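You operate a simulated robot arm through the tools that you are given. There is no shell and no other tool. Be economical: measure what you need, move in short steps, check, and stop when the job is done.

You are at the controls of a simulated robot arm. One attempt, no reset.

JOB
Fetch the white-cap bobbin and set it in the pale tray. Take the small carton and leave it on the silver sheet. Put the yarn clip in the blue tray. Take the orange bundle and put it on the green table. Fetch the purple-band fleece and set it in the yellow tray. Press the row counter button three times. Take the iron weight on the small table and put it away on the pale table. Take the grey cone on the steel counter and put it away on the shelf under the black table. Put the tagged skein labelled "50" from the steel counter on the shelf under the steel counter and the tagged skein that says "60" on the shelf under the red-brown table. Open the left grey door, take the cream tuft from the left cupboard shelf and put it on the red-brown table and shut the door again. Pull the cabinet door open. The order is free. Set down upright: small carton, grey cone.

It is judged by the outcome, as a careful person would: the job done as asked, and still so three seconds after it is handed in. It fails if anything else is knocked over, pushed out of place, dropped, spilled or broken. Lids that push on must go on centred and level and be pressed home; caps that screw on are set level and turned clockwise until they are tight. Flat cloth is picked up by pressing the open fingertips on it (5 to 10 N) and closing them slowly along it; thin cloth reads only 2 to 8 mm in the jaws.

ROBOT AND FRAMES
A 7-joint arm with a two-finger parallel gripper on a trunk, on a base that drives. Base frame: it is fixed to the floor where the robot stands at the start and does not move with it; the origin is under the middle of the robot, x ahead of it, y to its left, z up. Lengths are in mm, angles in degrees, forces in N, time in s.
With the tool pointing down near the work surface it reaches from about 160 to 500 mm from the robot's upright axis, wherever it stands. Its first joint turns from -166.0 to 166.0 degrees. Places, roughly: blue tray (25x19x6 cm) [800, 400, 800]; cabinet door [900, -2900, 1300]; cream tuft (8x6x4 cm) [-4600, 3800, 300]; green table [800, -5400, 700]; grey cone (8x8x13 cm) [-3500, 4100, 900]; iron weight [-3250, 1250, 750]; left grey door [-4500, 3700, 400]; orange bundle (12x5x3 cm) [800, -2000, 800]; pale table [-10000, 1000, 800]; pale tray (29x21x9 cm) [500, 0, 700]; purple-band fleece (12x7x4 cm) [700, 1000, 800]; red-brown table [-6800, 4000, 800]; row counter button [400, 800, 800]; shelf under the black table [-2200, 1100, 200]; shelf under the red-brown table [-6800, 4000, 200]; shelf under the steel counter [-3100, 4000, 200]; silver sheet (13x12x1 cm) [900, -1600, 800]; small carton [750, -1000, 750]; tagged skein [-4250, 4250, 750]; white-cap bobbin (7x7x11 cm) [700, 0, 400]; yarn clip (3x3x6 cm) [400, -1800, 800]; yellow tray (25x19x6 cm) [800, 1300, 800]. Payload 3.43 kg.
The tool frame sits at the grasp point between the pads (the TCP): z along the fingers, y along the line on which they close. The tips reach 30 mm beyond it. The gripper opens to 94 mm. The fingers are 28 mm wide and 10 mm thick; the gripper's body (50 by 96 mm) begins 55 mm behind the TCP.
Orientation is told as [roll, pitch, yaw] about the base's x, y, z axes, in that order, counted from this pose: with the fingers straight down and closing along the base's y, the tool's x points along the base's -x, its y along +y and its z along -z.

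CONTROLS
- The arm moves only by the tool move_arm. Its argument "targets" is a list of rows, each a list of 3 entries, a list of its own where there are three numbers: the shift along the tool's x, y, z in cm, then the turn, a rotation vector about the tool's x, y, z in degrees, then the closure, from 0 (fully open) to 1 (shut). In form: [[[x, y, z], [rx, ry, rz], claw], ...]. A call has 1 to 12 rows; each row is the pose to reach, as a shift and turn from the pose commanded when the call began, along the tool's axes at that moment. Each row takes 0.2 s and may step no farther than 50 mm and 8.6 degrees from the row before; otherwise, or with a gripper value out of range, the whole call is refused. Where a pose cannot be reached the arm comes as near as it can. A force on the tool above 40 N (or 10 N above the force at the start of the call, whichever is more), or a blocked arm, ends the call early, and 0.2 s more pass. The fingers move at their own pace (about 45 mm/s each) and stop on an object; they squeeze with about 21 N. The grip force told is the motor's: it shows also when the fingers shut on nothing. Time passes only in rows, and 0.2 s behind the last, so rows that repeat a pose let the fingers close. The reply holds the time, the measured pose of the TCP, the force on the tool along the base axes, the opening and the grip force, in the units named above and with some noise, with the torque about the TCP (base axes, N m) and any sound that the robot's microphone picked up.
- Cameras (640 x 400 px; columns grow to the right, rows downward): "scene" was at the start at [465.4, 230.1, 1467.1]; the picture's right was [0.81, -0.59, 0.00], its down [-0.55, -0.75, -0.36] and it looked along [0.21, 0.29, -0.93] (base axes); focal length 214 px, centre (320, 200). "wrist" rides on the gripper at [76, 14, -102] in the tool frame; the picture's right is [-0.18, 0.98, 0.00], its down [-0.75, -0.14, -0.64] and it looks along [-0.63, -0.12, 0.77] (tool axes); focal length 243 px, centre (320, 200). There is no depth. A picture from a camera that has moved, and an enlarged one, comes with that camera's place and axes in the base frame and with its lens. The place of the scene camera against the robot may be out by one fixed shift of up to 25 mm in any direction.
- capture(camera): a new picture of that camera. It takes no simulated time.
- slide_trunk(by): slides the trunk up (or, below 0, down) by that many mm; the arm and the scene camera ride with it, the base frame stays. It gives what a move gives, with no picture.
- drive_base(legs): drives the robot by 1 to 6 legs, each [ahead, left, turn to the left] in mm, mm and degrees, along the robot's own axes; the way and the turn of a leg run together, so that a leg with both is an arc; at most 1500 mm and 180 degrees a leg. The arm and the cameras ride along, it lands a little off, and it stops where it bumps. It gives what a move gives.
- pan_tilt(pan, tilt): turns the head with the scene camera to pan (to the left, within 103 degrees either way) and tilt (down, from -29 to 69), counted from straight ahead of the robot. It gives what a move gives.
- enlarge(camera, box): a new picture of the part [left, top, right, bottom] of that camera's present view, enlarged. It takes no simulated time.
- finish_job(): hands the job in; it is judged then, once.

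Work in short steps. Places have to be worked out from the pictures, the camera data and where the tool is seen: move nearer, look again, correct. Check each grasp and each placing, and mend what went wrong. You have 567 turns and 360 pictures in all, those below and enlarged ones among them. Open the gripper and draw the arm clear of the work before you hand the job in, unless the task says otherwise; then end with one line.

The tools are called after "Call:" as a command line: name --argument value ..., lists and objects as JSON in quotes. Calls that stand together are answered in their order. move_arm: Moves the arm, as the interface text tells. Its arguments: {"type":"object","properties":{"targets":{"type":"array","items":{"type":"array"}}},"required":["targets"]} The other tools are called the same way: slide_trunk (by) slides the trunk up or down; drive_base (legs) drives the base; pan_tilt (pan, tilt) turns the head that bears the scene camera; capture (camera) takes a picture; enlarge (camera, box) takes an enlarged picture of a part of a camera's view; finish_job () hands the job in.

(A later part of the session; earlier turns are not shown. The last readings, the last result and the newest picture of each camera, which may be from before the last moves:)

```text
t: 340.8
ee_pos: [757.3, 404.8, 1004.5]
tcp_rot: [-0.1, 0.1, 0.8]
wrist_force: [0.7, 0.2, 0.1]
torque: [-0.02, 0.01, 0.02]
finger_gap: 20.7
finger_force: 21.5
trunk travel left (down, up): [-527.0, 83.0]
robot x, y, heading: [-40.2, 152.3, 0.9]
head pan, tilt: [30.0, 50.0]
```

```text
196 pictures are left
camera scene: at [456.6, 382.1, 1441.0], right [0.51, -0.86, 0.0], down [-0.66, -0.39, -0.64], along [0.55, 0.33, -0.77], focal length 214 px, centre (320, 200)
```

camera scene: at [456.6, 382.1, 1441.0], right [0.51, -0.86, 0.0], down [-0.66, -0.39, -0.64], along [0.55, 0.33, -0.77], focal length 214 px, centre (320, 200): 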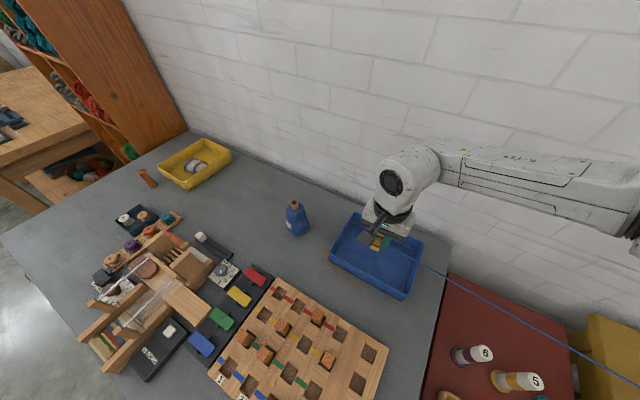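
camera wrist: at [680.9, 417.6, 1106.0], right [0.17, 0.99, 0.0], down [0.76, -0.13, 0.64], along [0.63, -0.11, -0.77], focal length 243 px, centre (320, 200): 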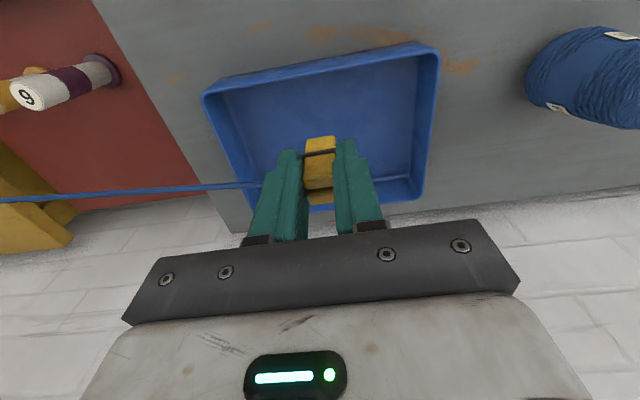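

Base bumped softly against the table leg; fine. Extend another 58 mm, then lower 150 mm into the tray.

Call:
move_arm --targets '[[[-3, 0, 0], [0, 0, 0], 1], [[-5.8, 0, 0], [0, 0, 0], 1]]'

Call:
slide_trunk --by -148

Call:
move_arm --targets '[[[0, 0, 0.3], [0, 0, 0], 1], [[0, 0, 0.6], [0, 0, 0], 1], [[0, 0, 0.9], [0, 0, 0], 1], [[0, 0, 1.2], [0, 0, 0], 1]]'

Call:
capture --camera "wrist"

```text
t: 341.4
ee_pos: [815.9, 406.0, 1004.4]
tcp_rot: [-0.1, 0.1, 0.8]
wrist_force: [0.4, 0.4, 0.7]
torque: [-0.01, -0.03, 0.02]
finger_gap: 20.6
finger_force: 20.8
trunk travel left (down, up): [-527.0, 83.0]
robot x, y, heading: [-41.8, 150.9, 1.0]
head pan, tilt: [30.0, 50.0]
```

```text
t: 343.1
ee_pos: [815.7, 405.9, 855.1]
tcp_rot: [-0.1, 0.2, 0.8]
wrist_force: [0.0, -0.4, 0.1]
torque: [0.0, 0.02, -0.01]
finger_gap: 20.8
finger_force: 20.6
trunk travel left (down, up): [-379.0, 231.0]
robot x, y, heading: [-38.1, 155.3, 0.9]
head pan, tilt: [30.0, 50.0]
```

```text
t: 344.1
ee_pos: [814.5, 405.4, 845.8]
tcp_rot: [-0.2, 0.0, 0.9]
wrist_force: [-2.1, -2.2, 9.1]
torque: [-0.07, 0.08, -0.01]
finger_gap: 20.4
finger_force: 20.7
trunk travel left (down, up): [-379.0, 231.0]
robot x, y, heading: [-38.5, 151.9, 1.0]
head pan, tilt: [30.0, 50.0]
```

```text
195 pictures are left
camera wrist: at [738.6, 418.6, 947.6], right [0.17, 0.99, 0.0], down [0.76, -0.13, 0.64], along [0.63, -0.11, -0.77], focal length 243 px, centre (320, 200)
```

wrist: 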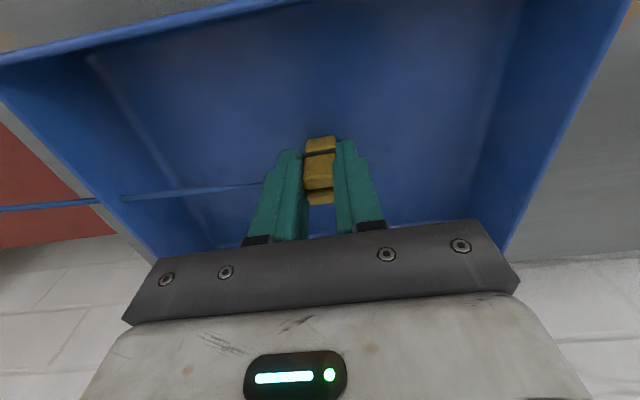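

Clip is on the tray floor. Release and rise.

Call:
move_arm --targets '[[[0, 0, 0], [0, 0, 0], 0.7], [[0, 0, 0], [0, 0, 0], 0.4], [[0, 0, 0], [0, 0, 0], 0], [[0, 0, 0], [0, 0, 0], 0], [[0, 0, -4], [0, 0, 0], 0], [[0, 0, -8], [0, 0, 0], 0], [[0, 0, -12], [0, 0, 0], 0], [[0, 0, -16], [0, 0, 0], 0]]'

Call:
capture --camera "wrist"

Call:
pan_tilt --pan -40 --tilt 40

Call:
capture --camera "scene"

```text
t: 345.9
ee_pos: [816.2, 405.1, 1005.2]
tcp_rot: [-0.1, 0.1, 0.8]
wrist_force: [-0.1, 0.1, 0.2]
torque: [-0.02, -0.01, 0.0]
finger_gap: 93.9
finger_force: 0.1
trunk travel left (down, up): [-379.0, 231.0]
robot x, y, heading: [-35.8, 152.0, 0.8]
head pan, tilt: [30.0, 50.0]
```

```text
194 pictures are left
camera wrist: at [739.2, 418.9, 1106.2], right [0.17, 0.99, 0.0], down [0.76, -0.13, 0.64], along [0.63, -0.11, -0.77], focal length 243 px, centre (320, 200)
```

wrist: 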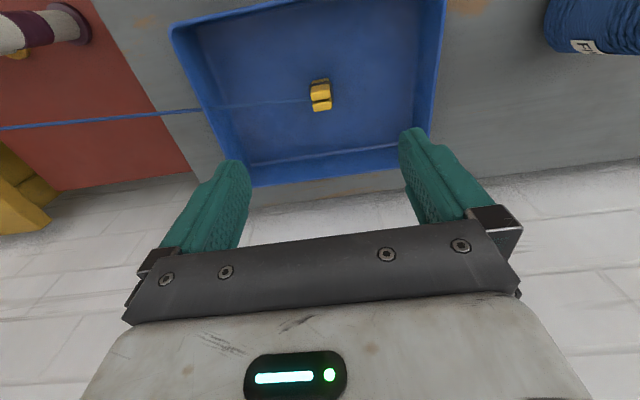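

```text
t: 347.3
ee_pos: [814.9, 404.9, 1004.3]
tcp_rot: [0.0, 0.2, 0.8]
wrist_force: [-0.1, -0.1, -0.4]
torque: [0.0, -0.03, -0.01]
finger_gap: 94.0
finger_force: 0.0
trunk travel left (down, up): [-379.0, 231.0]
robot x, y, heading: [-38.6, 154.1, 0.7]
head pan, tilt: [-40.0, 40.0]
```

```text
193 pictures are left
camera scene: at [456.4, 289.0, 1307.2], right [-0.63, -0.78, 0.0], down [-0.5, 0.41, -0.77], along [0.59, -0.48, -0.64], focal length 214 px, centre (320, 200)
```

scene: 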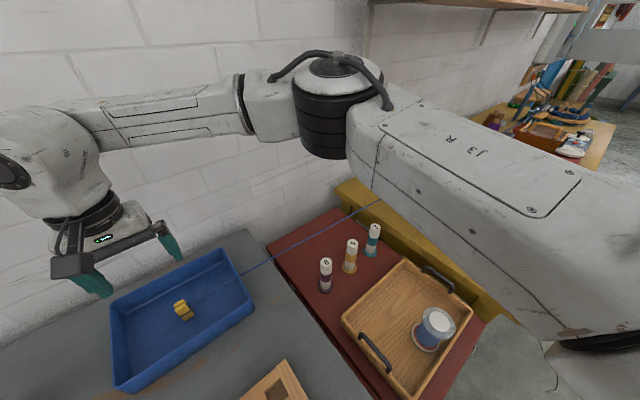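

The clip lies in the blue tray. All east-side tasks are done; now go west: back off into the room and turn to look at the black table and the steel counter.

Call:
drive_base --legs '[[-1000, 0, 0], [0, 0, 130]]'

Call:
pan_tilt --pan 0 --tilt 15

Call:
capture --camera "scene"

Call:
pan_tilt --pan 45 --tilt 15

Call:
capture --camera "scene"

```text
t: 357.8
ee_pos: [-1775.6, 631.1, 1003.3]
tcp_rot: [-0.1, 0.1, 130.7]
wrist_force: [-0.6, 1.0, -0.1]
torque: [-0.03, -0.02, 0.01]
finger_gap: 94.0
finger_force: 0.0
trunk travel left (down, up): [-379.0, 231.0]
robot x, y, heading: [-1030.3, 142.0, 130.9]
head pan, tilt: [-40.0, 40.0]
```

```text
t: 358.9
ee_pos: [-1775.2, 630.2, 1003.6]
tcp_rot: [-0.1, 0.0, 130.7]
wrist_force: [0.2, -0.3, -1.0]
torque: [0.01, -0.01, 0.01]
finger_gap: 94.0
finger_force: 0.0
trunk travel left (down, up): [-379.0, 231.0]
robot x, y, heading: [-1032.7, 139.4, 130.8]
head pan, tilt: [0.0, 15.0]
```

```text
192 pictures are left
camera scene: at [-1539.1, 405.1, 1346.6], right [0.76, 0.65, 0.0], down [0.17, -0.2, -0.97], along [-0.63, 0.73, -0.26], focal length 214 px, centre (320, 200)
```

scene: 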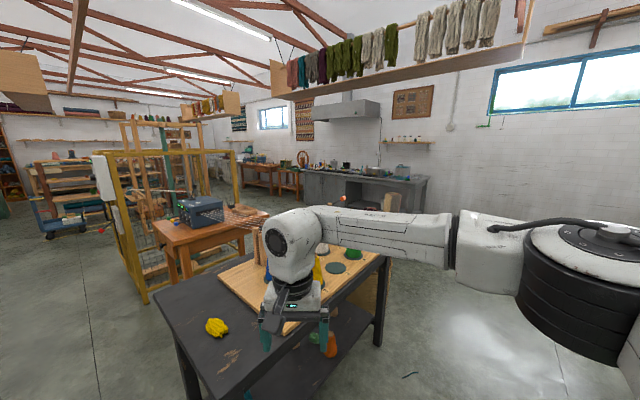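

```text
t: 360.0
ee_pos: [-1776.1, 629.3, 1004.0]
tcp_rot: [-0.1, 0.0, 130.7]
wrist_force: [-0.5, 0.2, 1.1]
torque: [-0.01, 0.01, 0.0]
finger_gap: 94.0
finger_force: 0.0
trunk travel left (down, up): [-379.0, 231.0]
robot x, y, heading: [-1034.2, 136.7, 131.1]
head pan, tilt: [45.0, 15.0]
```

```text
191 pictures are left
camera scene: at [-1571.3, 341.3, 1346.7], right [0.07, 1.0, 0.0], down [0.26, -0.02, -0.97], along [-0.96, 0.07, -0.26], focal length 214 px, centre (320, 200)
```

scene: 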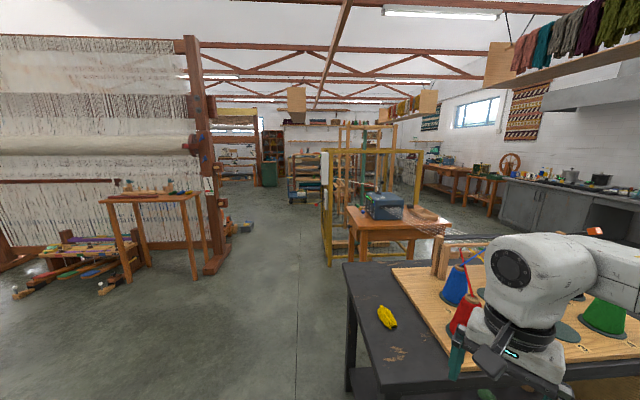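

The black table is at about x −2570…−1900, y 540…1400. To reach the steel counter I'll turn to heading 90°, drive north, then west.

Call:
drive_base --legs '[[0, 0, -41], [1200, 0, 0], [1000, 0, 0]]'

Call:
pan_tilt --pan 60 --tilt 15

Call:
capture --camera "scene"

Call:
pan_tilt --pan 100 --tilt 15

Call:
capture --camera "scene"

```text
t: 372.8
ee_pos: [-1223.0, 3198.3, 1003.7]
tcp_rot: [-0.1, 0.1, 88.8]
wrist_force: [-0.2, 0.1, -0.3]
torque: [0.03, -0.01, 0.0]
finger_gap: 94.1
finger_force: 0.1
trunk travel left (down, up): [-379.0, 231.0]
robot x, y, heading: [-997.6, 2335.0, 88.8]
head pan, tilt: [45.0, 15.0]
```

```text
t: 373.6
ee_pos: [-1224.2, 3198.9, 1002.9]
tcp_rot: [0.1, 0.2, 89.0]
wrist_force: [0.2, -0.5, -0.2]
torque: [0.02, -0.03, 0.0]
finger_gap: 94.0
finger_force: 0.1
trunk travel left (down, up): [-379.0, 231.0]
robot x, y, heading: [-996.0, 2335.2, 89.3]
head pan, tilt: [60.0, 15.0]
```

```text
190 pictures are left
camera scene: at [-1273.8, 2819.0, 1346.7], right [0.52, 0.86, 0.0], down [0.22, -0.13, -0.97], along [-0.83, 0.5, -0.26], focal length 214 px, centre (320, 200)
```

scene: 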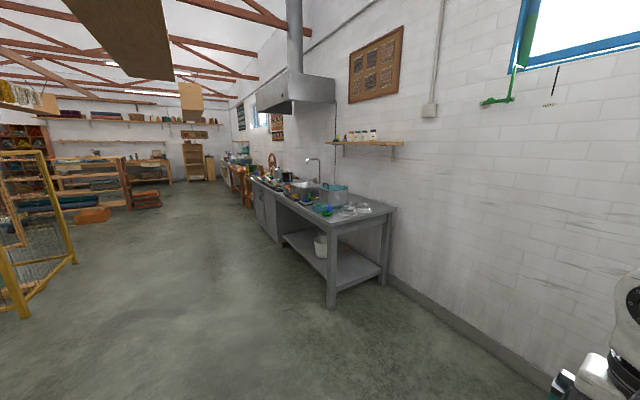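

```text
t: 374.6
ee_pos: [-1223.1, 3199.0, 1003.2]
tcp_rot: [-0.2, 0.2, 88.8]
wrist_force: [0.3, 0.0, 1.0]
torque: [-0.03, -0.01, 0.01]
finger_gap: 94.0
finger_force: 0.2
trunk travel left (down, up): [-379.0, 231.0]
robot x, y, heading: [-999.9, 2336.6, 88.7]
head pan, tilt: [100.0, 15.0]
```

```text
189 pictures are left
camera scene: at [-1286.1, 2756.3, 1346.7], right [-0.16, 0.99, 0.0], down [0.26, 0.04, -0.97], along [-0.95, -0.15, -0.26], focal length 214 px, centre (320, 200)
```

scene: 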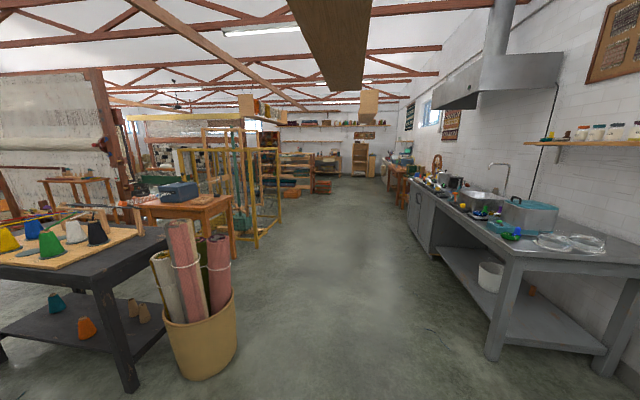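

Clear lane. Drive west 2450 mm (robot's left) to stand before the steel counter and look.

Call:
drive_base --legs '[[0, 1250, 0], [0, 1150, 0]]'

Call:
pan_tilt --pan 0 --tilt 20

Call:
capture --camera "scene"

Call:
pan_tilt --pan 45 --tilt 20

Call:
capture --camera "scene"

```text
t: 383.3
ee_pos: [-2838.1, 3184.0, 1030.6]
tcp_rot: [1.5, -2.4, 84.3]
wrist_force: [-3.8, -0.1, -6.1]
torque: [-0.03, -0.3, -0.03]
finger_gap: 94.0
finger_force: 0.0
trunk travel left (down, up): [-379.0, 231.0]
robot x, y, heading: [-2672.6, 2333.8, 87.5]
head pan, tilt: [100.0, 15.0]
stopped in leg 2: the robot was blocked; the commanded pose is now the measured one
```

```text
t: 385.1
ee_pos: [-2845.7, 3167.3, 1048.1]
tcp_rot: [0.4, -3.8, 83.5]
wrist_force: [-5.3, 0.7, -1.1]
torque: [-0.07, -0.45, -0.02]
finger_gap: 94.1
finger_force: 0.0
trunk travel left (down, up): [-379.0, 231.0]
robot x, y, heading: [-2669.7, 2330.7, 85.9]
head pan, tilt: [0.0, 20.0]
```

```text
188 pictures are left
camera scene: at [-2855.4, 2863.0, 1340.6], right [1.0, -0.07, 0.01], down [-0.01, -0.34, -0.94], along [0.07, 0.94, -0.34], focal length 214 px, centre (320, 200)
```

scene: 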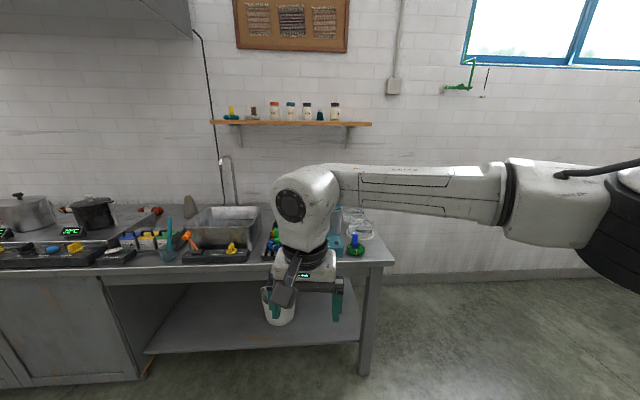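

```text
t: 386.2
ee_pos: [-2842.6, 3197.2, 1034.2]
tcp_rot: [0.9, -2.8, 84.1]
wrist_force: [-1.8, 0.6, -1.0]
torque: [-0.06, -0.14, -0.01]
finger_gap: 93.9
finger_force: 0.0
trunk travel left (down, up): [-379.0, 231.0]
robot x, y, heading: [-2666.7, 2350.1, 86.9]
head pan, tilt: [45.0, 20.0]
```

```text
187 pictures are left
camera scene: at [-2908.8, 2866.3, 1336.0], right [0.74, 0.67, 0.0], down [0.23, -0.26, -0.94], along [-0.63, 0.7, -0.35], focal length 214 px, centre (320, 200)
```

scene: 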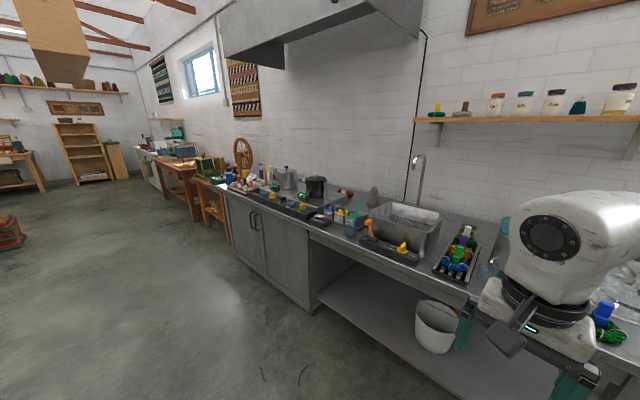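

The robot was blocked by something, and it's slightly tilted. Let me look up and around to find it.

Call:
pan_tilt --pan 95 --tilt -25

Call:
capture --camera "scene"

Call:
pan_tilt --pan 103 --tilt 50

Call:
capture --camera "scene"

```text
t: 387.4
ee_pos: [-2842.2, 3189.2, 1040.4]
tcp_rot: [1.0, -3.2, 83.8]
wrist_force: [0.0, 0.4, 0.6]
torque: [-0.02, -0.02, -0.02]
finger_gap: 94.2
finger_force: 0.2
trunk travel left (down, up): [-379.0, 231.0]
robot x, y, heading: [-2670.7, 2342.9, 86.6]
head pan, tilt: [95.0, -25.0]
```

```text
186 pictures are left
camera scene: at [-2919.9, 2784.9, 1406.5], right [-0.03, 1.0, 0.0], down [-0.42, -0.01, -0.91], along [-0.91, -0.03, 0.42], focal length 214 px, centre (320, 200)
```

scene: 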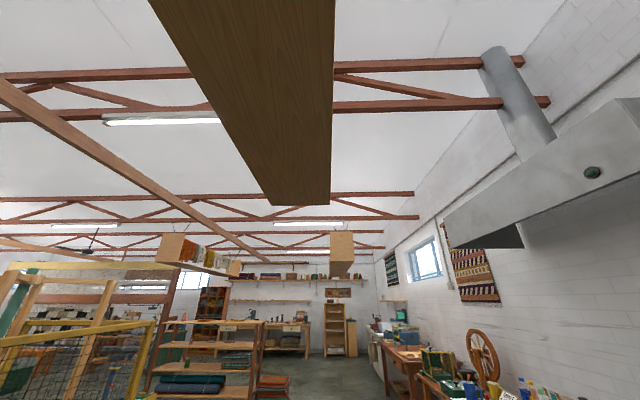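

```text
t: 388.8
ee_pos: [-2842.6, 3190.0, 1040.0]
tcp_rot: [1.0, -3.2, 83.9]
wrist_force: [0.3, 0.2, 0.5]
torque: [0.03, 0.0, 0.0]
finger_gap: 94.0
finger_force: 0.1
trunk travel left (down, up): [-379.0, 231.0]
robot x, y, heading: [-2669.9, 2345.7, 86.9]
head pan, tilt: [103.0, 50.0]
```

```text
185 pictures are left
camera scene: at [-2924.8, 2774.0, 1293.1], right [-0.17, 0.98, 0.0], down [0.75, 0.13, -0.64], along [-0.63, -0.11, -0.77], focal length 214 px, centre (320, 200)
```

scene: 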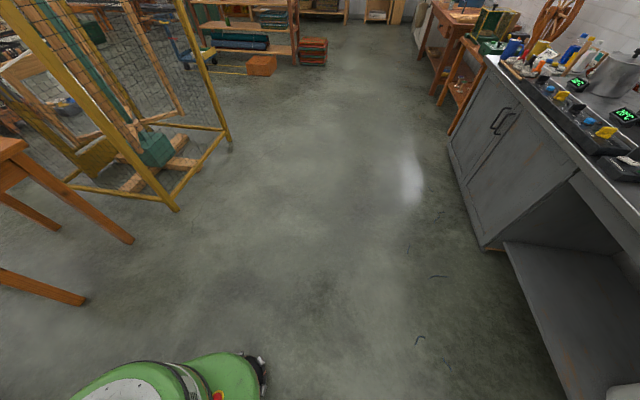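

Call:
capture --camera "wrist"

Call:
pan_tilt --pan -60 --tilt 40

Call:
capture --camera "scene"

Call:
pan_tilt --pan 20 --tilt -25

Call:
capture --camera "scene"

```text
184 pictures are left
camera wrist: at [-2864.3, 3109.5, 1138.2], right [-0.96, 0.29, 0.03], down [0.23, 0.7, 0.68], along [0.18, 0.66, -0.73], focal length 243 px, centre (320, 200)
```

wrist: 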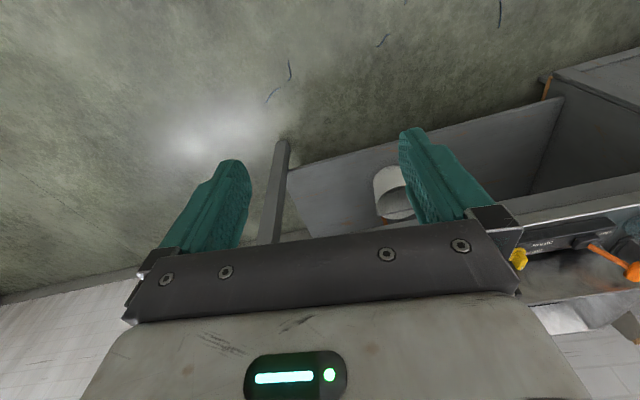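

```text
t: 391.3
ee_pos: [-2842.7, 3188.9, 1038.8]
tcp_rot: [1.0, -3.2, 83.8]
wrist_force: [0.2, -0.3, 0.7]
torque: [-0.04, -0.01, -0.01]
finger_gap: 94.3
finger_force: 0.0
trunk travel left (down, up): [-379.0, 231.0]
robot x, y, heading: [-2667.8, 2347.5, 86.9]
head pan, tilt: [-60.0, 40.0]
```

```text
183 pictures are left
camera scene: at [-2773.2, 2825.9, 1307.2], right [0.45, -0.89, 0.0], down [-0.57, -0.29, -0.77], along [0.68, 0.35, -0.64], focal length 214 px, centre (320, 200)
```

scene: 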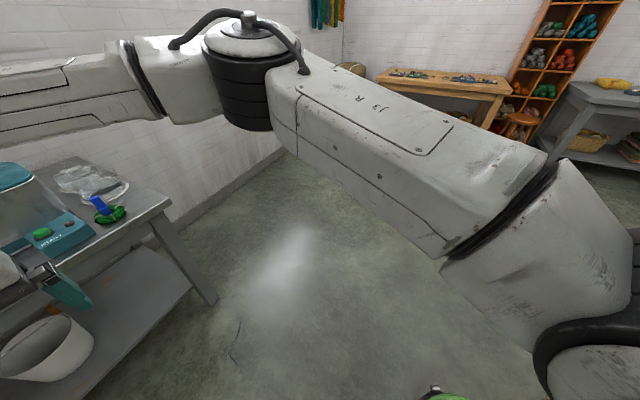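

```text
t: 392.9
ee_pos: [-2842.1, 3188.5, 1040.2]
tcp_rot: [1.0, -3.2, 83.9]
wrist_force: [0.2, 0.9, 0.3]
torque: [-0.02, -0.02, 0.02]
finger_gap: 94.0
finger_force: 0.1
trunk travel left (down, up): [-379.0, 231.0]
robot x, y, heading: [-2672.4, 2346.0, 87.2]
head pan, tilt: [20.0, -25.0]
```

```text
182 pictures are left
camera scene: at [-2869.6, 2855.3, 1406.5], right [0.96, 0.29, 0.0], down [-0.12, 0.4, -0.91], along [-0.26, 0.87, 0.42], focal length 214 px, centre (320, 200)
```

scene: 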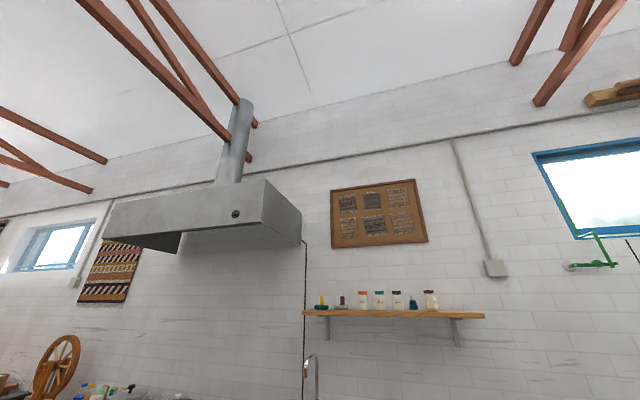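

Nothing touches the hand. An overhead drying rack (z≈1950, y≈2415–2810) passes right above the robot and may be what blocks the torso. I'll step back east, lower the trunk 150 mm and move north out from under it.

Call:
drive_base --legs '[[0, -100, 0]]'

Call:
slide_trunk --by -100

Call:
capture --camera "wrist"

```text
t: 394.0
ee_pos: [-2740.1, 3183.7, 1039.7]
tcp_rot: [1.0, -3.1, 83.8]
wrist_force: [-0.3, -0.7, 0.0]
torque: [-0.03, -0.04, -0.01]
finger_gap: 94.1
finger_force: 0.0
trunk travel left (down, up): [-379.0, 231.0]
robot x, y, heading: [-2565.4, 2342.3, 86.8]
head pan, tilt: [20.0, -25.0]
```

```text
t: 395.3
ee_pos: [-2740.6, 3184.4, 940.7]
tcp_rot: [1.0, -3.2, 83.8]
wrist_force: [0.7, 0.0, 0.5]
torque: [0.01, -0.02, 0.0]
finger_gap: 94.0
finger_force: 0.0
trunk travel left (down, up): [-279.0, 331.0]
robot x, y, heading: [-2570.4, 2340.8, 86.9]
head pan, tilt: [20.0, -25.0]
```

```text
181 pictures are left
camera wrist: at [-2762.7, 3104.1, 1038.3], right [-0.96, 0.29, 0.03], down [0.23, 0.7, 0.68], along [0.18, 0.66, -0.73], focal length 243 px, centre (320, 200)
```

wrist: 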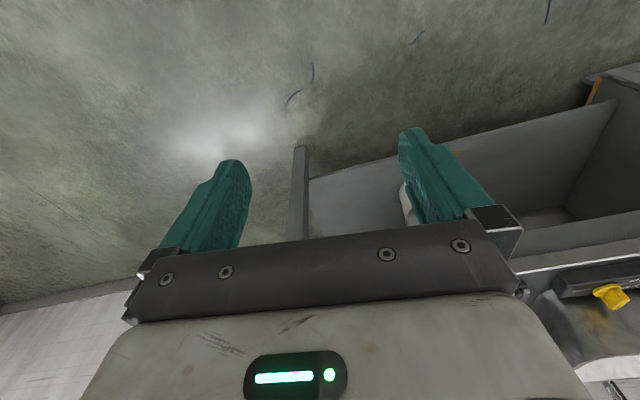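

Call:
drive_base --legs '[[0, 0, 3], [0, 700, 0]]'

Call:
pan_tilt --pan 0 --tilt 35

Call:
capture --camera "scene"

```text
t: 399.6
ee_pos: [-3492.8, 3171.4, 939.8]
tcp_rot: [1.0, -3.3, 87.1]
wrist_force: [1.4, -0.1, -0.6]
torque: [-0.02, -0.03, 0.01]
finger_gap: 93.9
finger_force: 0.1
trunk travel left (down, up): [-279.0, 331.0]
robot x, y, heading: [-3269.9, 2339.1, 90.3]
head pan, tilt: [20.0, -25.0]
```

```text
t: 400.9
ee_pos: [-3493.6, 3171.7, 940.2]
tcp_rot: [1.0, -3.2, 87.1]
wrist_force: [0.0, -0.4, -0.7]
torque: [0.01, -0.01, 0.01]
finger_gap: 94.1
finger_force: 0.0
trunk travel left (down, up): [-279.0, 331.0]
robot x, y, heading: [-3269.7, 2339.5, 90.4]
head pan, tilt: [0.0, 35.0]
```

```text
180 pictures are left
camera scene: at [-3477.5, 2858.3, 1214.8], right [1.0, 0.0, 0.0], down [0.0, -0.57, -0.82], along [0.0, 0.82, -0.57], focal length 214 px, centre (320, 200)
```

scene: 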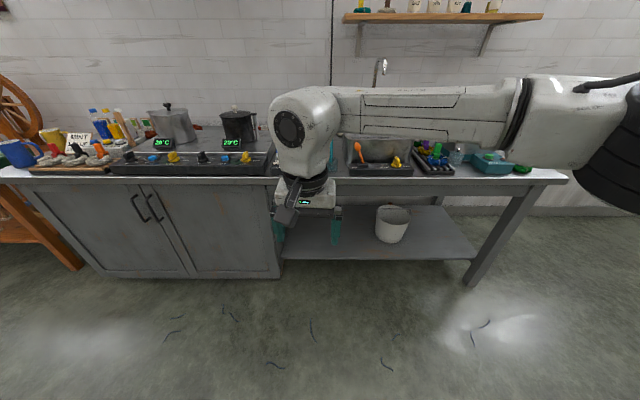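

It moved fine with the lower trunk. Let me zoom in on the counter items.

Call:
enlarge --camera "scene" --box '[0, 80, 280, 255]'

Call:
enlarge --camera "scene" --box '[280, 50, 560, 225]'

```text
2.29 times, centred on (140, 168) of scene
camera zoom: at [-3477.5, 2858.3, 1214.8], right [1.0, 0.0, 0.0], down [0.0, -0.57, -0.82], along [0.0, 0.82, -0.57], focal length 490 px, centre (731, 274)
```

zoom: 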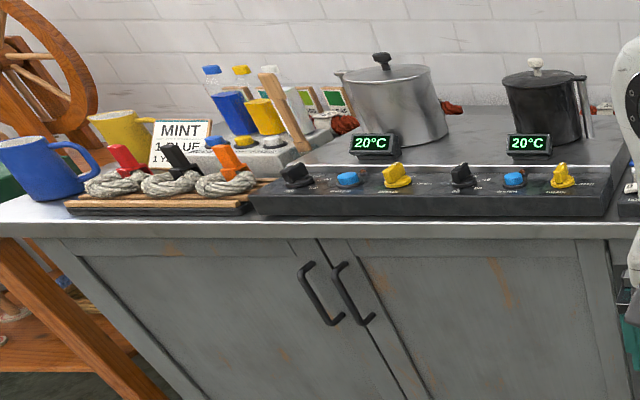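

```text
2.29 times, centred on (420, 138) of scene
camera zoom: at [-3477.5, 2858.3, 1214.8], right [1.0, 0.0, 0.0], down [0.0, -0.57, -0.82], along [0.0, 0.82, -0.57], focal length 490 px, centre (91, 343)
```

zoom: 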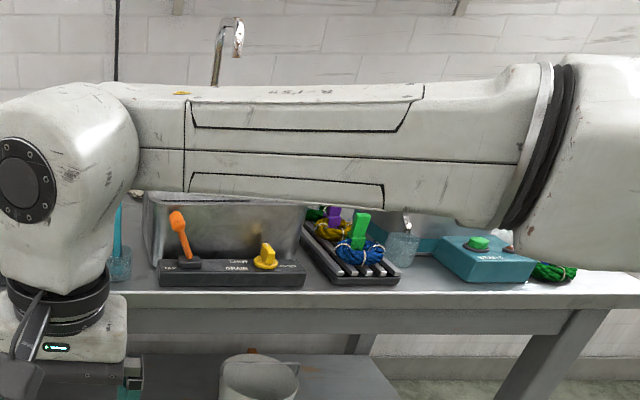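

Two groups of tagged skeins: one at the west end, one at the east end. I'll move west for a straight-on zoom of the first group.

Call:
drive_base --legs '[[0, 900, 0]]'

Call:
pan_tilt --pan 5 --tilt 25

Call:
capture --camera "scene"

```text
t: 405.7
ee_pos: [-4393.8, 3169.8, 940.7]
tcp_rot: [1.0, -3.4, 86.9]
wrist_force: [0.1, -0.7, -0.2]
torque: [0.0, -0.04, 0.04]
finger_gap: 94.2
finger_force: 0.0
trunk travel left (down, up): [-279.0, 331.0]
robot x, y, heading: [-4174.9, 2334.3, 90.1]
head pan, tilt: [0.0, 35.0]
```

```text
t: 406.4
ee_pos: [-4394.6, 3169.4, 940.0]
tcp_rot: [1.0, -3.2, 87.1]
wrist_force: [-0.1, -0.4, -0.5]
torque: [0.01, 0.05, 0.0]
finger_gap: 93.8
finger_force: 0.2
trunk travel left (down, up): [-279.0, 331.0]
robot x, y, heading: [-4171.7, 2337.5, 90.0]
head pan, tilt: [5.0, 25.0]
```

```text
177 pictures are left
camera scene: at [-4387.5, 2860.0, 1230.4], right [1.0, 0.09, 0.0], down [0.04, -0.42, -0.91], along [-0.08, 0.9, -0.42], focal length 214 px, centre (320, 200)
```

scene: 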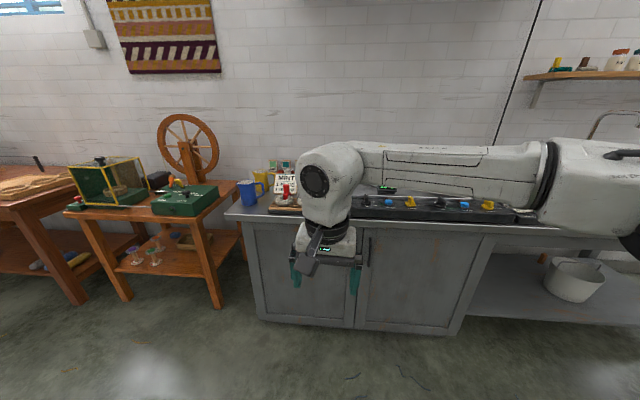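

Call:
drive_base --legs '[[200, -260, 0]]'

Call:
pan_tilt --pan 15 --tilt 30

Call:
capture --camera "scene"

Call:
enlarge --camera "scene" --box '[120, 130, 320, 255]'

```text
t: 408.6
ee_pos: [-4128.2, 3369.1, 940.7]
tcp_rot: [1.1, -3.1, 86.7]
wrist_force: [-1.0, 0.7, 0.1]
torque: [-0.02, 0.01, -0.01]
finger_gap: 94.0
finger_force: 0.0
trunk travel left (down, up): [-279.0, 331.0]
robot x, y, heading: [-3907.5, 2539.5, 89.9]
head pan, tilt: [5.0, 25.0]
```

```text
t: 409.3
ee_pos: [-4127.6, 3370.7, 939.4]
tcp_rot: [1.0, -3.2, 86.7]
wrist_force: [-0.5, 0.1, -0.4]
torque: [0.0, -0.02, -0.02]
finger_gap: 94.2
finger_force: 0.1
trunk travel left (down, up): [-279.0, 331.0]
robot x, y, heading: [-3909.3, 2534.9, 89.8]
head pan, tilt: [15.0, 30.0]
```

```text
176 pictures are left
camera scene: at [-4137.3, 3055.5, 1222.5], right [0.97, 0.26, 0.0], down [0.13, -0.48, -0.87], along [-0.22, 0.84, -0.5], focal length 214 px, centre (320, 200)
```

scene: 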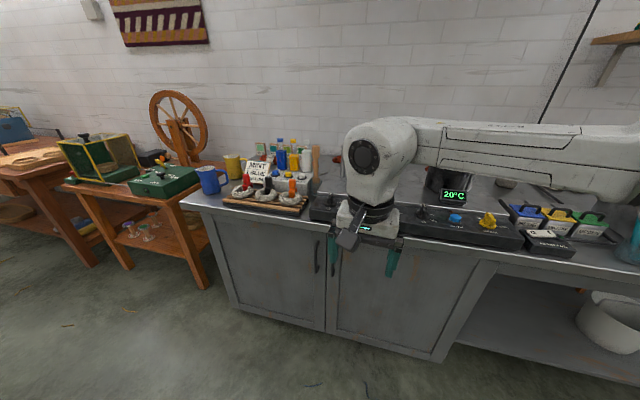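

```text
3.20 times, centred on (220, 192) of scene
camera zoom: at [-4137.3, 3055.5, 1222.5], right [0.97, 0.26, 0.0], down [0.13, -0.48, -0.87], along [-0.22, 0.84, -0.5], focal length 686 px, centre (640, 224)
```

zoom: 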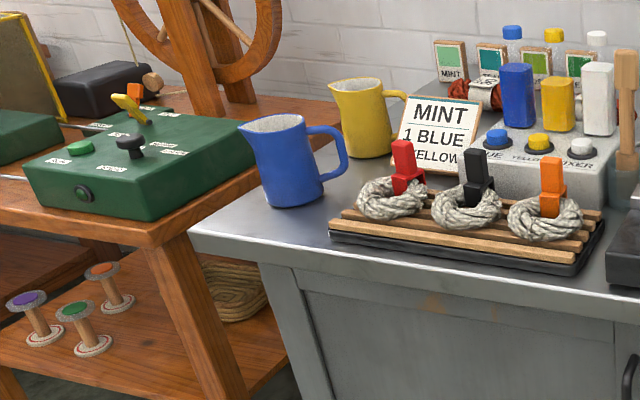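

The number tags seem to be on red skeins near the pots at the back. I'll reposition west of them with heading 40°, so the elbow stays over the aisle, with the trunk raised outside the rack.

Call:
drive_base --legs '[[0, 1100, 0], [0, 0, -50]]'

Call:
slide_trunk --by 200

Call:
drive_base --legs '[[322, 383, 0]]'

Call:
capture --camera "wrist"

Call:
pan_tilt --pan 15 --tilt 35

Call:
capture --camera "scene"

```text
t: 417.1
ee_pos: [-4506.4, 3241.1, 940.8]
tcp_rot: [1.0, -3.2, 36.7]
wrist_force: [0.4, -0.6, 0.1]
torque: [0.01, -0.02, -0.02]
finger_gap: 94.0
finger_force: 0.0
trunk travel left (down, up): [-279.0, 331.0]
robot x, y, heading: [-5003.4, 2541.0, 39.8]
head pan, tilt: [15.0, 30.0]
```

```text
t: 419.3
ee_pos: [-4507.3, 3240.7, 1140.2]
tcp_rot: [1.0, -3.1, 36.7]
wrist_force: [-0.6, -0.6, -0.4]
torque: [0.01, -0.01, -0.01]
finger_gap: 94.0
finger_force: 0.1
trunk travel left (down, up): [-479.0, 131.0]
robot x, y, heading: [-5005.8, 2541.5, 39.9]
head pan, tilt: [15.0, 30.0]
```

```text
t: 422.2
ee_pos: [-4504.7, 3736.4, 1140.0]
tcp_rot: [1.1, -3.2, 36.7]
wrist_force: [0.8, 1.0, 0.1]
torque: [0.0, -0.01, -0.04]
finger_gap: 93.8
finger_force: 0.1
trunk travel left (down, up): [-479.0, 131.0]
robot x, y, heading: [-5006.3, 3035.9, 39.8]
head pan, tilt: [15.0, 30.0]
```

```text
174 pictures are left
camera wrist: at [-4578.1, 3697.3, 1238.3], right [-0.44, 0.9, 0.03], down [0.67, 0.31, 0.68], along [0.6, 0.32, -0.73], focal length 243 px, centre (320, 200)
```

wrist: 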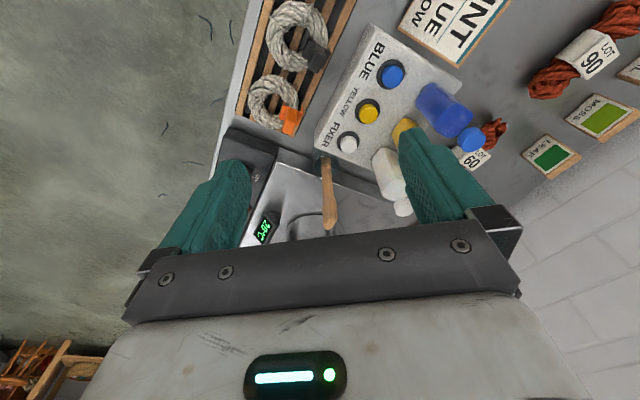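

```text
t: 422.9
ee_pos: [-4504.9, 3736.1, 1139.8]
tcp_rot: [1.0, -3.1, 36.7]
wrist_force: [-0.3, 0.5, 0.0]
torque: [-0.01, 0.01, 0.01]
finger_gap: 93.9
finger_force: 0.1
trunk travel left (down, up): [-479.0, 131.0]
robot x, y, heading: [-5000.7, 3032.5, 39.8]
head pan, tilt: [15.0, 35.0]
```

```text
173 pictures are left
camera scene: at [-4748.4, 3529.0, 1414.7], right [0.82, -0.58, 0.0], down [-0.33, -0.47, -0.82], along [0.47, 0.67, -0.57], focal length 214 px, centre (320, 200)
```

scene: 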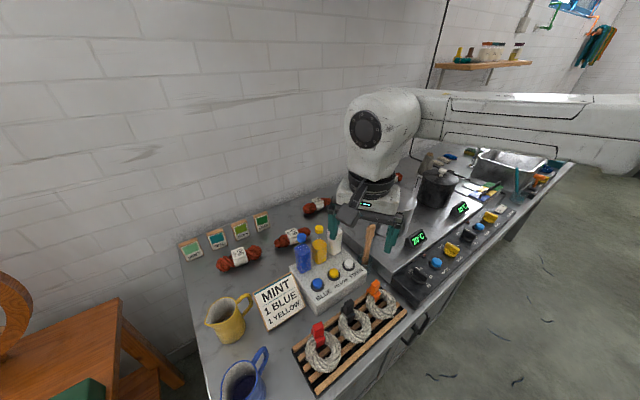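

Now the tags are visible: red skeins with "LOT" numbers. Zoom in.

Call:
enlarge --camera "scene" --box '[200, 170, 340, 280]'

Call:
enlarge --camera "wrist" --box '[440, 0, 640, 200]'

Call:
enlarge --camera "scene" --box '[280, 150, 460, 250]'

```text
3.64 times, centred on (270, 225) of scene
camera zoom: at [-4748.4, 3529.0, 1414.7], right [0.82, -0.58, 0.0], down [-0.33, -0.47, -0.82], along [0.47, 0.67, -0.57], focal length 780 px, centre (502, 109)
```

zoom: 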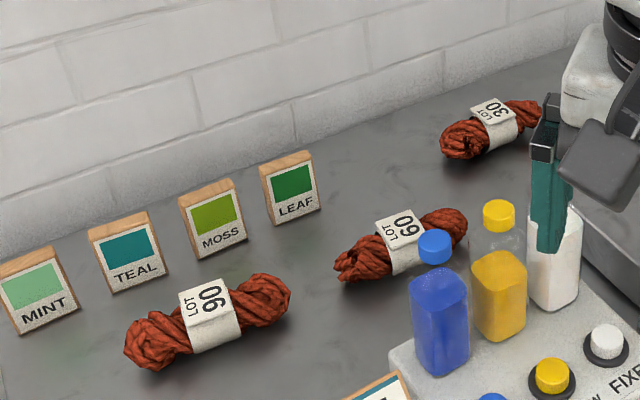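

```text
2.00 times, centred on (540, 100) of wrist
camera zoom: at [-4578.1, 3697.4, 1238.2], right [-0.44, 0.9, 0.03], down [0.67, 0.31, 0.68], along [0.6, 0.32, -0.73], focal length 485 px, centre (-120, 400)
```

zoom: 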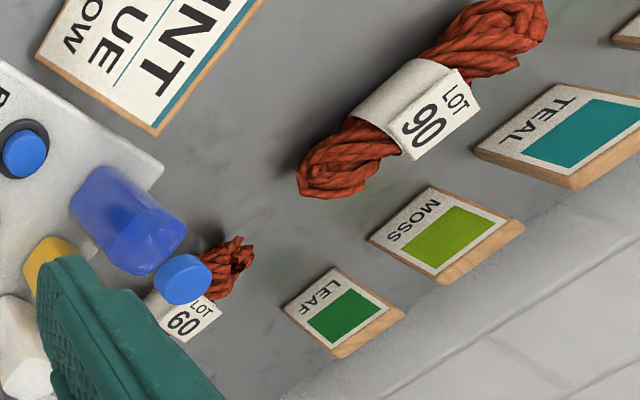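

```text
3.56 times, centred on (370, 200) of scene
camera zoom: at [-4748.4, 3529.0, 1414.7], right [0.82, -0.58, 0.0], down [-0.33, -0.47, -0.82], along [0.47, 0.67, -0.57], focal length 763 px, centre (142, 200)
```

zoom: 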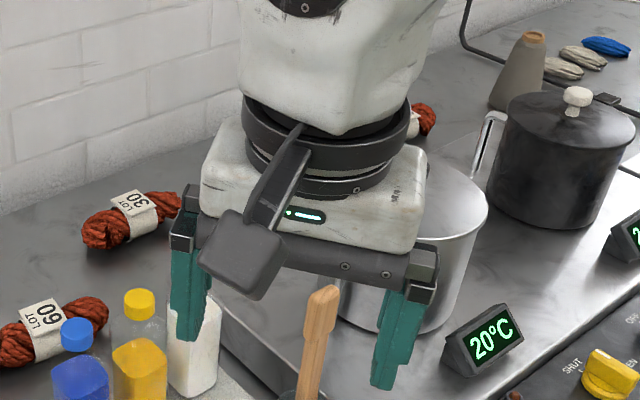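

Tags read 90, 60, 30, and a fourth is hidden behind the hand (probably 50). Skein 60 is at about (−4515, 4050). Move the arm over it (yaw 0), staying above the bottles.

Call:
move_arm --targets '[[[-2.3, 3.2, 0], [-0.1, 0.4, 4.6], 0], [[-4.5, 6.5, 0], [-0.3, 0.8, 9.2], 0], [[-6.8, 9.7, 0], [-0.4, 1.2, 13.8], 0], [[-9, 12.9, 0], [-0.5, 1.6, 18.4], 0], [[-11.3, 16.1, 0], [-0.7, 2, 23], 0], [[-13.5, 19.4, 0], [-0.8, 2.4, 27.5], 0], [[-15.8, 22.6, 0], [-1, 2.8, 32.1], 0], [[-18, 25.8, 0], [-1.1, 3.2, 36.7], 0]]'

Call:
capture --camera "wrist"

Call:
capture --camera "scene"

```text
t: 424.7
ee_pos: [-4550.8, 3924.1, 1154.6]
tcp_rot: [2.8, 1.3, 1.5]
wrist_force: [-0.6, 0.2, 0.0]
torque: [0.02, 0.0, 0.0]
finger_gap: 93.9
finger_force: 0.0
out of reach, approached as far as the arm can: row 5, 6, 7, 8
trunk travel left (down, up): [-479.0, 131.0]
robot x, y, heading: [-5002.1, 3031.0, 39.9]
head pan, tilt: [15.0, 35.0]
```

```text
169 pictures are left
camera wrist: at [-4624.1, 3931.4, 1259.9], right [0.16, 0.99, 0.05], down [0.77, -0.15, 0.62], along [0.62, -0.06, -0.78], focal length 243 px, centre (320, 200)
```

wrist: 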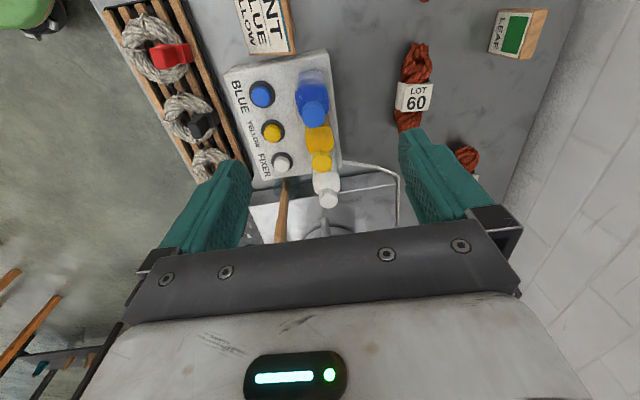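

```text
168 pictures are left
camera scene: at [-4749.6, 3529.4, 1414.8], right [0.82, -0.58, 0.0], down [-0.33, -0.47, -0.82], along [0.47, 0.67, -0.57], focal length 214 px, centre (320, 200)
```

scene: 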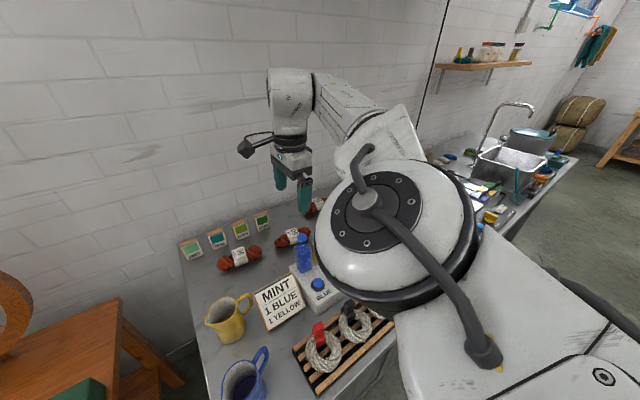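

Tag "LOT 60" confirmed. The reach limit is about 990 mm, so I'll bring the arm in first, then move the base closer (robot to about (−5104, 3330)).

Call:
move_arm --targets '[[[-2.8, -3.5, 0], [0.6, -0.3, 0.3], 0], [[-5.5, -6.9, 0], [1.1, -0.5, 0.6], 0], [[-8.3, -10.4, 0], [1.7, -0.8, 0.9], 0], [[-11, -13.8, 0], [2.2, -1, 1.2], 0], [[-13.8, -17.3, 0], [2.8, -1.3, 1.5], 0]]'

Call:
drive_base --legs '[[114, 295, 0]]'

Call:
capture --camera "wrist"

Call:
capture --camera "scene"

```text
t: 425.9
ee_pos: [-4411.8, 3752.5, 1144.8]
tcp_rot: [-0.2, 0.1, -1.4]
wrist_force: [-0.9, 0.4, 0.3]
torque: [-0.02, -0.02, 0.01]
finger_gap: 93.9
finger_force: 0.0
trunk travel left (down, up): [-479.0, 131.0]
robot x, y, heading: [-5004.0, 3035.3, 39.8]
head pan, tilt: [15.0, 35.0]
```

```text
t: 428.0
ee_pos: [-4514.7, 4053.5, 1142.9]
tcp_rot: [-0.2, 0.2, -1.3]
wrist_force: [-0.1, -0.4, 0.5]
torque: [-0.03, 0.01, 0.01]
finger_gap: 94.5
finger_force: 0.1
trunk travel left (down, up): [-479.0, 131.0]
robot x, y, heading: [-5106.3, 3336.6, 40.2]
head pan, tilt: [15.0, 35.0]
```

```text
167 pictures are left
camera wrist: at [-4590.3, 4069.7, 1246.7], right [0.21, 0.98, 0.0], down [0.75, -0.16, 0.64], along [0.63, -0.13, -0.77], focal length 243 px, centre (320, 200)
```

wrist: 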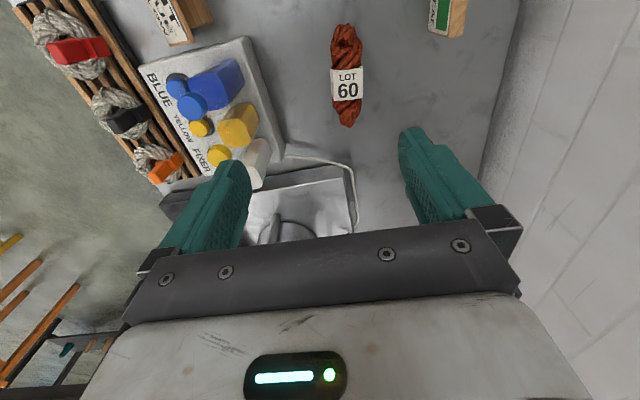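

```text
166 pictures are left
camera scene: at [-4851.7, 3829.5, 1414.7], right [0.82, -0.57, 0.0], down [-0.33, -0.47, -0.82], along [0.47, 0.67, -0.57], focal length 214 px, centre (320, 200)
```

scene: 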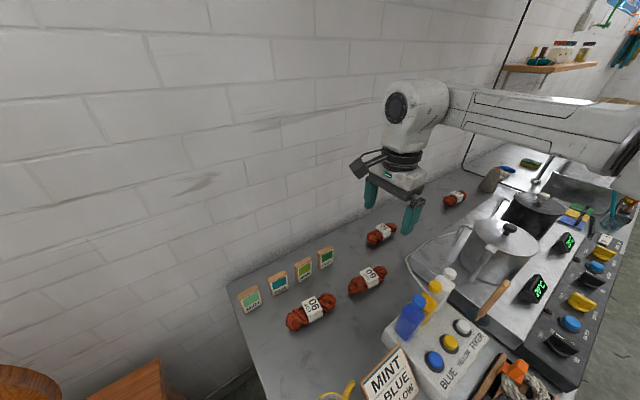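

Skein 60 centre ≈ (−4492, 4089), z≈868 (counter ≈ 848). Adjust xy and yaw, lower the trunk 150 mm and check.

Call:
move_arm --targets '[[[-1.1, 1.8, 0], [0, 0, 2.4], 0], [[-2.2, 3.6, 0], [0, 0, 4.7], 0]]'

Call:
slide_trunk --by -150

Call:
capture --camera "wrist"

Call:
capture --camera "scene"

```text
t: 428.6
ee_pos: [-4490.7, 4089.0, 1143.9]
tcp_rot: [-0.1, 0.1, -6.1]
wrist_force: [-0.1, -0.1, 1.0]
torque: [-0.04, 0.01, 0.0]
finger_gap: 94.1
finger_force: 0.0
trunk travel left (down, up): [-479.0, 131.0]
robot x, y, heading: [-5106.6, 3337.8, 40.1]
head pan, tilt: [15.0, 35.0]
```

```text
t: 430.4
ee_pos: [-4490.9, 4087.7, 994.8]
tcp_rot: [-0.1, 0.2, -6.0]
wrist_force: [-0.5, 0.4, -0.5]
torque: [0.0, -0.01, 0.04]
finger_gap: 94.0
finger_force: 0.0
trunk travel left (down, up): [-329.0, 281.0]
robot x, y, heading: [-5106.0, 3335.2, 40.0]
head pan, tilt: [15.0, 35.0]
```

```text
165 pictures are left
camera wrist: at [-4565.6, 4111.0, 1096.9], right [0.29, 0.96, 0.0], down [0.74, -0.22, 0.64], along [0.61, -0.18, -0.77], focal length 243 px, centre (320, 200)
```

wrist: 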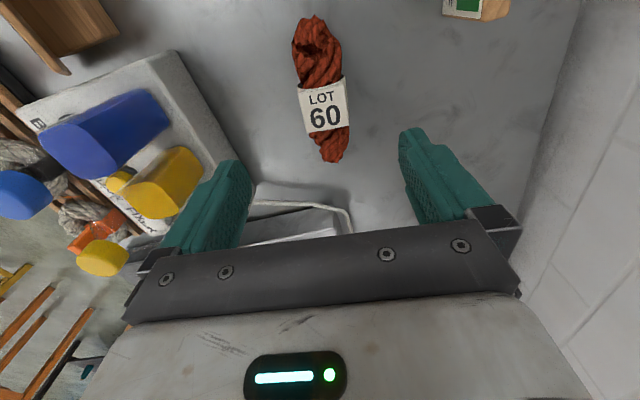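

```text
164 pictures are left
camera scene: at [-4851.8, 3829.5, 1264.8], right [0.82, -0.57, 0.0], down [-0.33, -0.47, -0.82], along [0.47, 0.67, -0.57], focal length 214 px, centre (320, 200)
```

scene: 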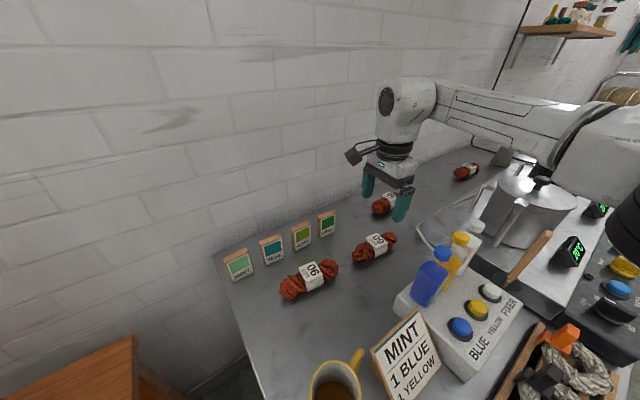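

Call:
move_arm --targets '[[[0.9, 0.5, 3], [0, 0, 0], 0], [[0.9, 0.5, 6], [0, 0, 0], 0], [[0.9, 0.5, 8.5], [0, 0, 0], 0], [[0.9, 0.5, 10], [0, 0, 0], 0], [[0.9, 0.5, 10.6], [0, 0, 0], 0]]'

Call:
capture --camera "wrist"

Call:
capture --camera "scene"

```text
t: 431.6
ee_pos: [-4499.7, 4094.8, 888.9]
tcp_rot: [-0.1, 0.1, -5.9]
wrist_force: [-0.4, -0.5, 0.6]
torque: [-0.04, 0.02, -0.01]
finger_gap: 94.0
finger_force: 0.1
trunk travel left (down, up): [-329.0, 281.0]
robot x, y, heading: [-5109.1, 3331.7, 40.1]
head pan, tilt: [15.0, 35.0]
```

```text
163 pictures are left
camera wrist: at [-4574.2, 4116.4, 990.5], right [0.28, 0.96, 0.0], down [0.74, -0.22, 0.64], along [0.61, -0.18, -0.77], focal length 243 px, centre (320, 200)
```

wrist: 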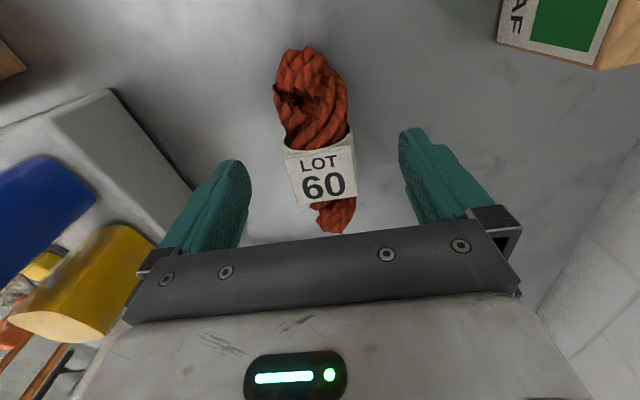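

```text
162 pictures are left
camera scene: at [-4851.8, 3829.6, 1264.7], right [0.82, -0.57, 0.0], down [-0.33, -0.47, -0.82], along [0.47, 0.67, -0.57], focal length 214 px, centre (320, 200)
```

scene: 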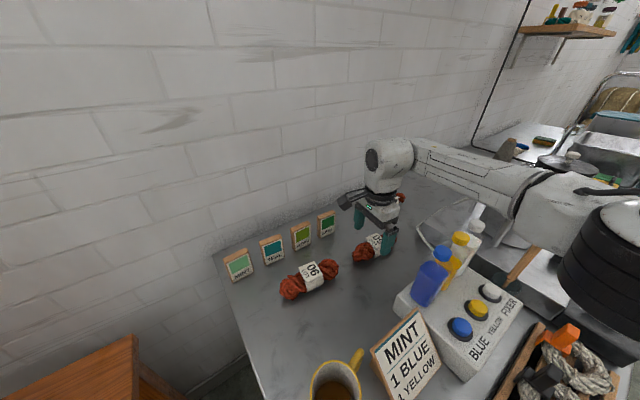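

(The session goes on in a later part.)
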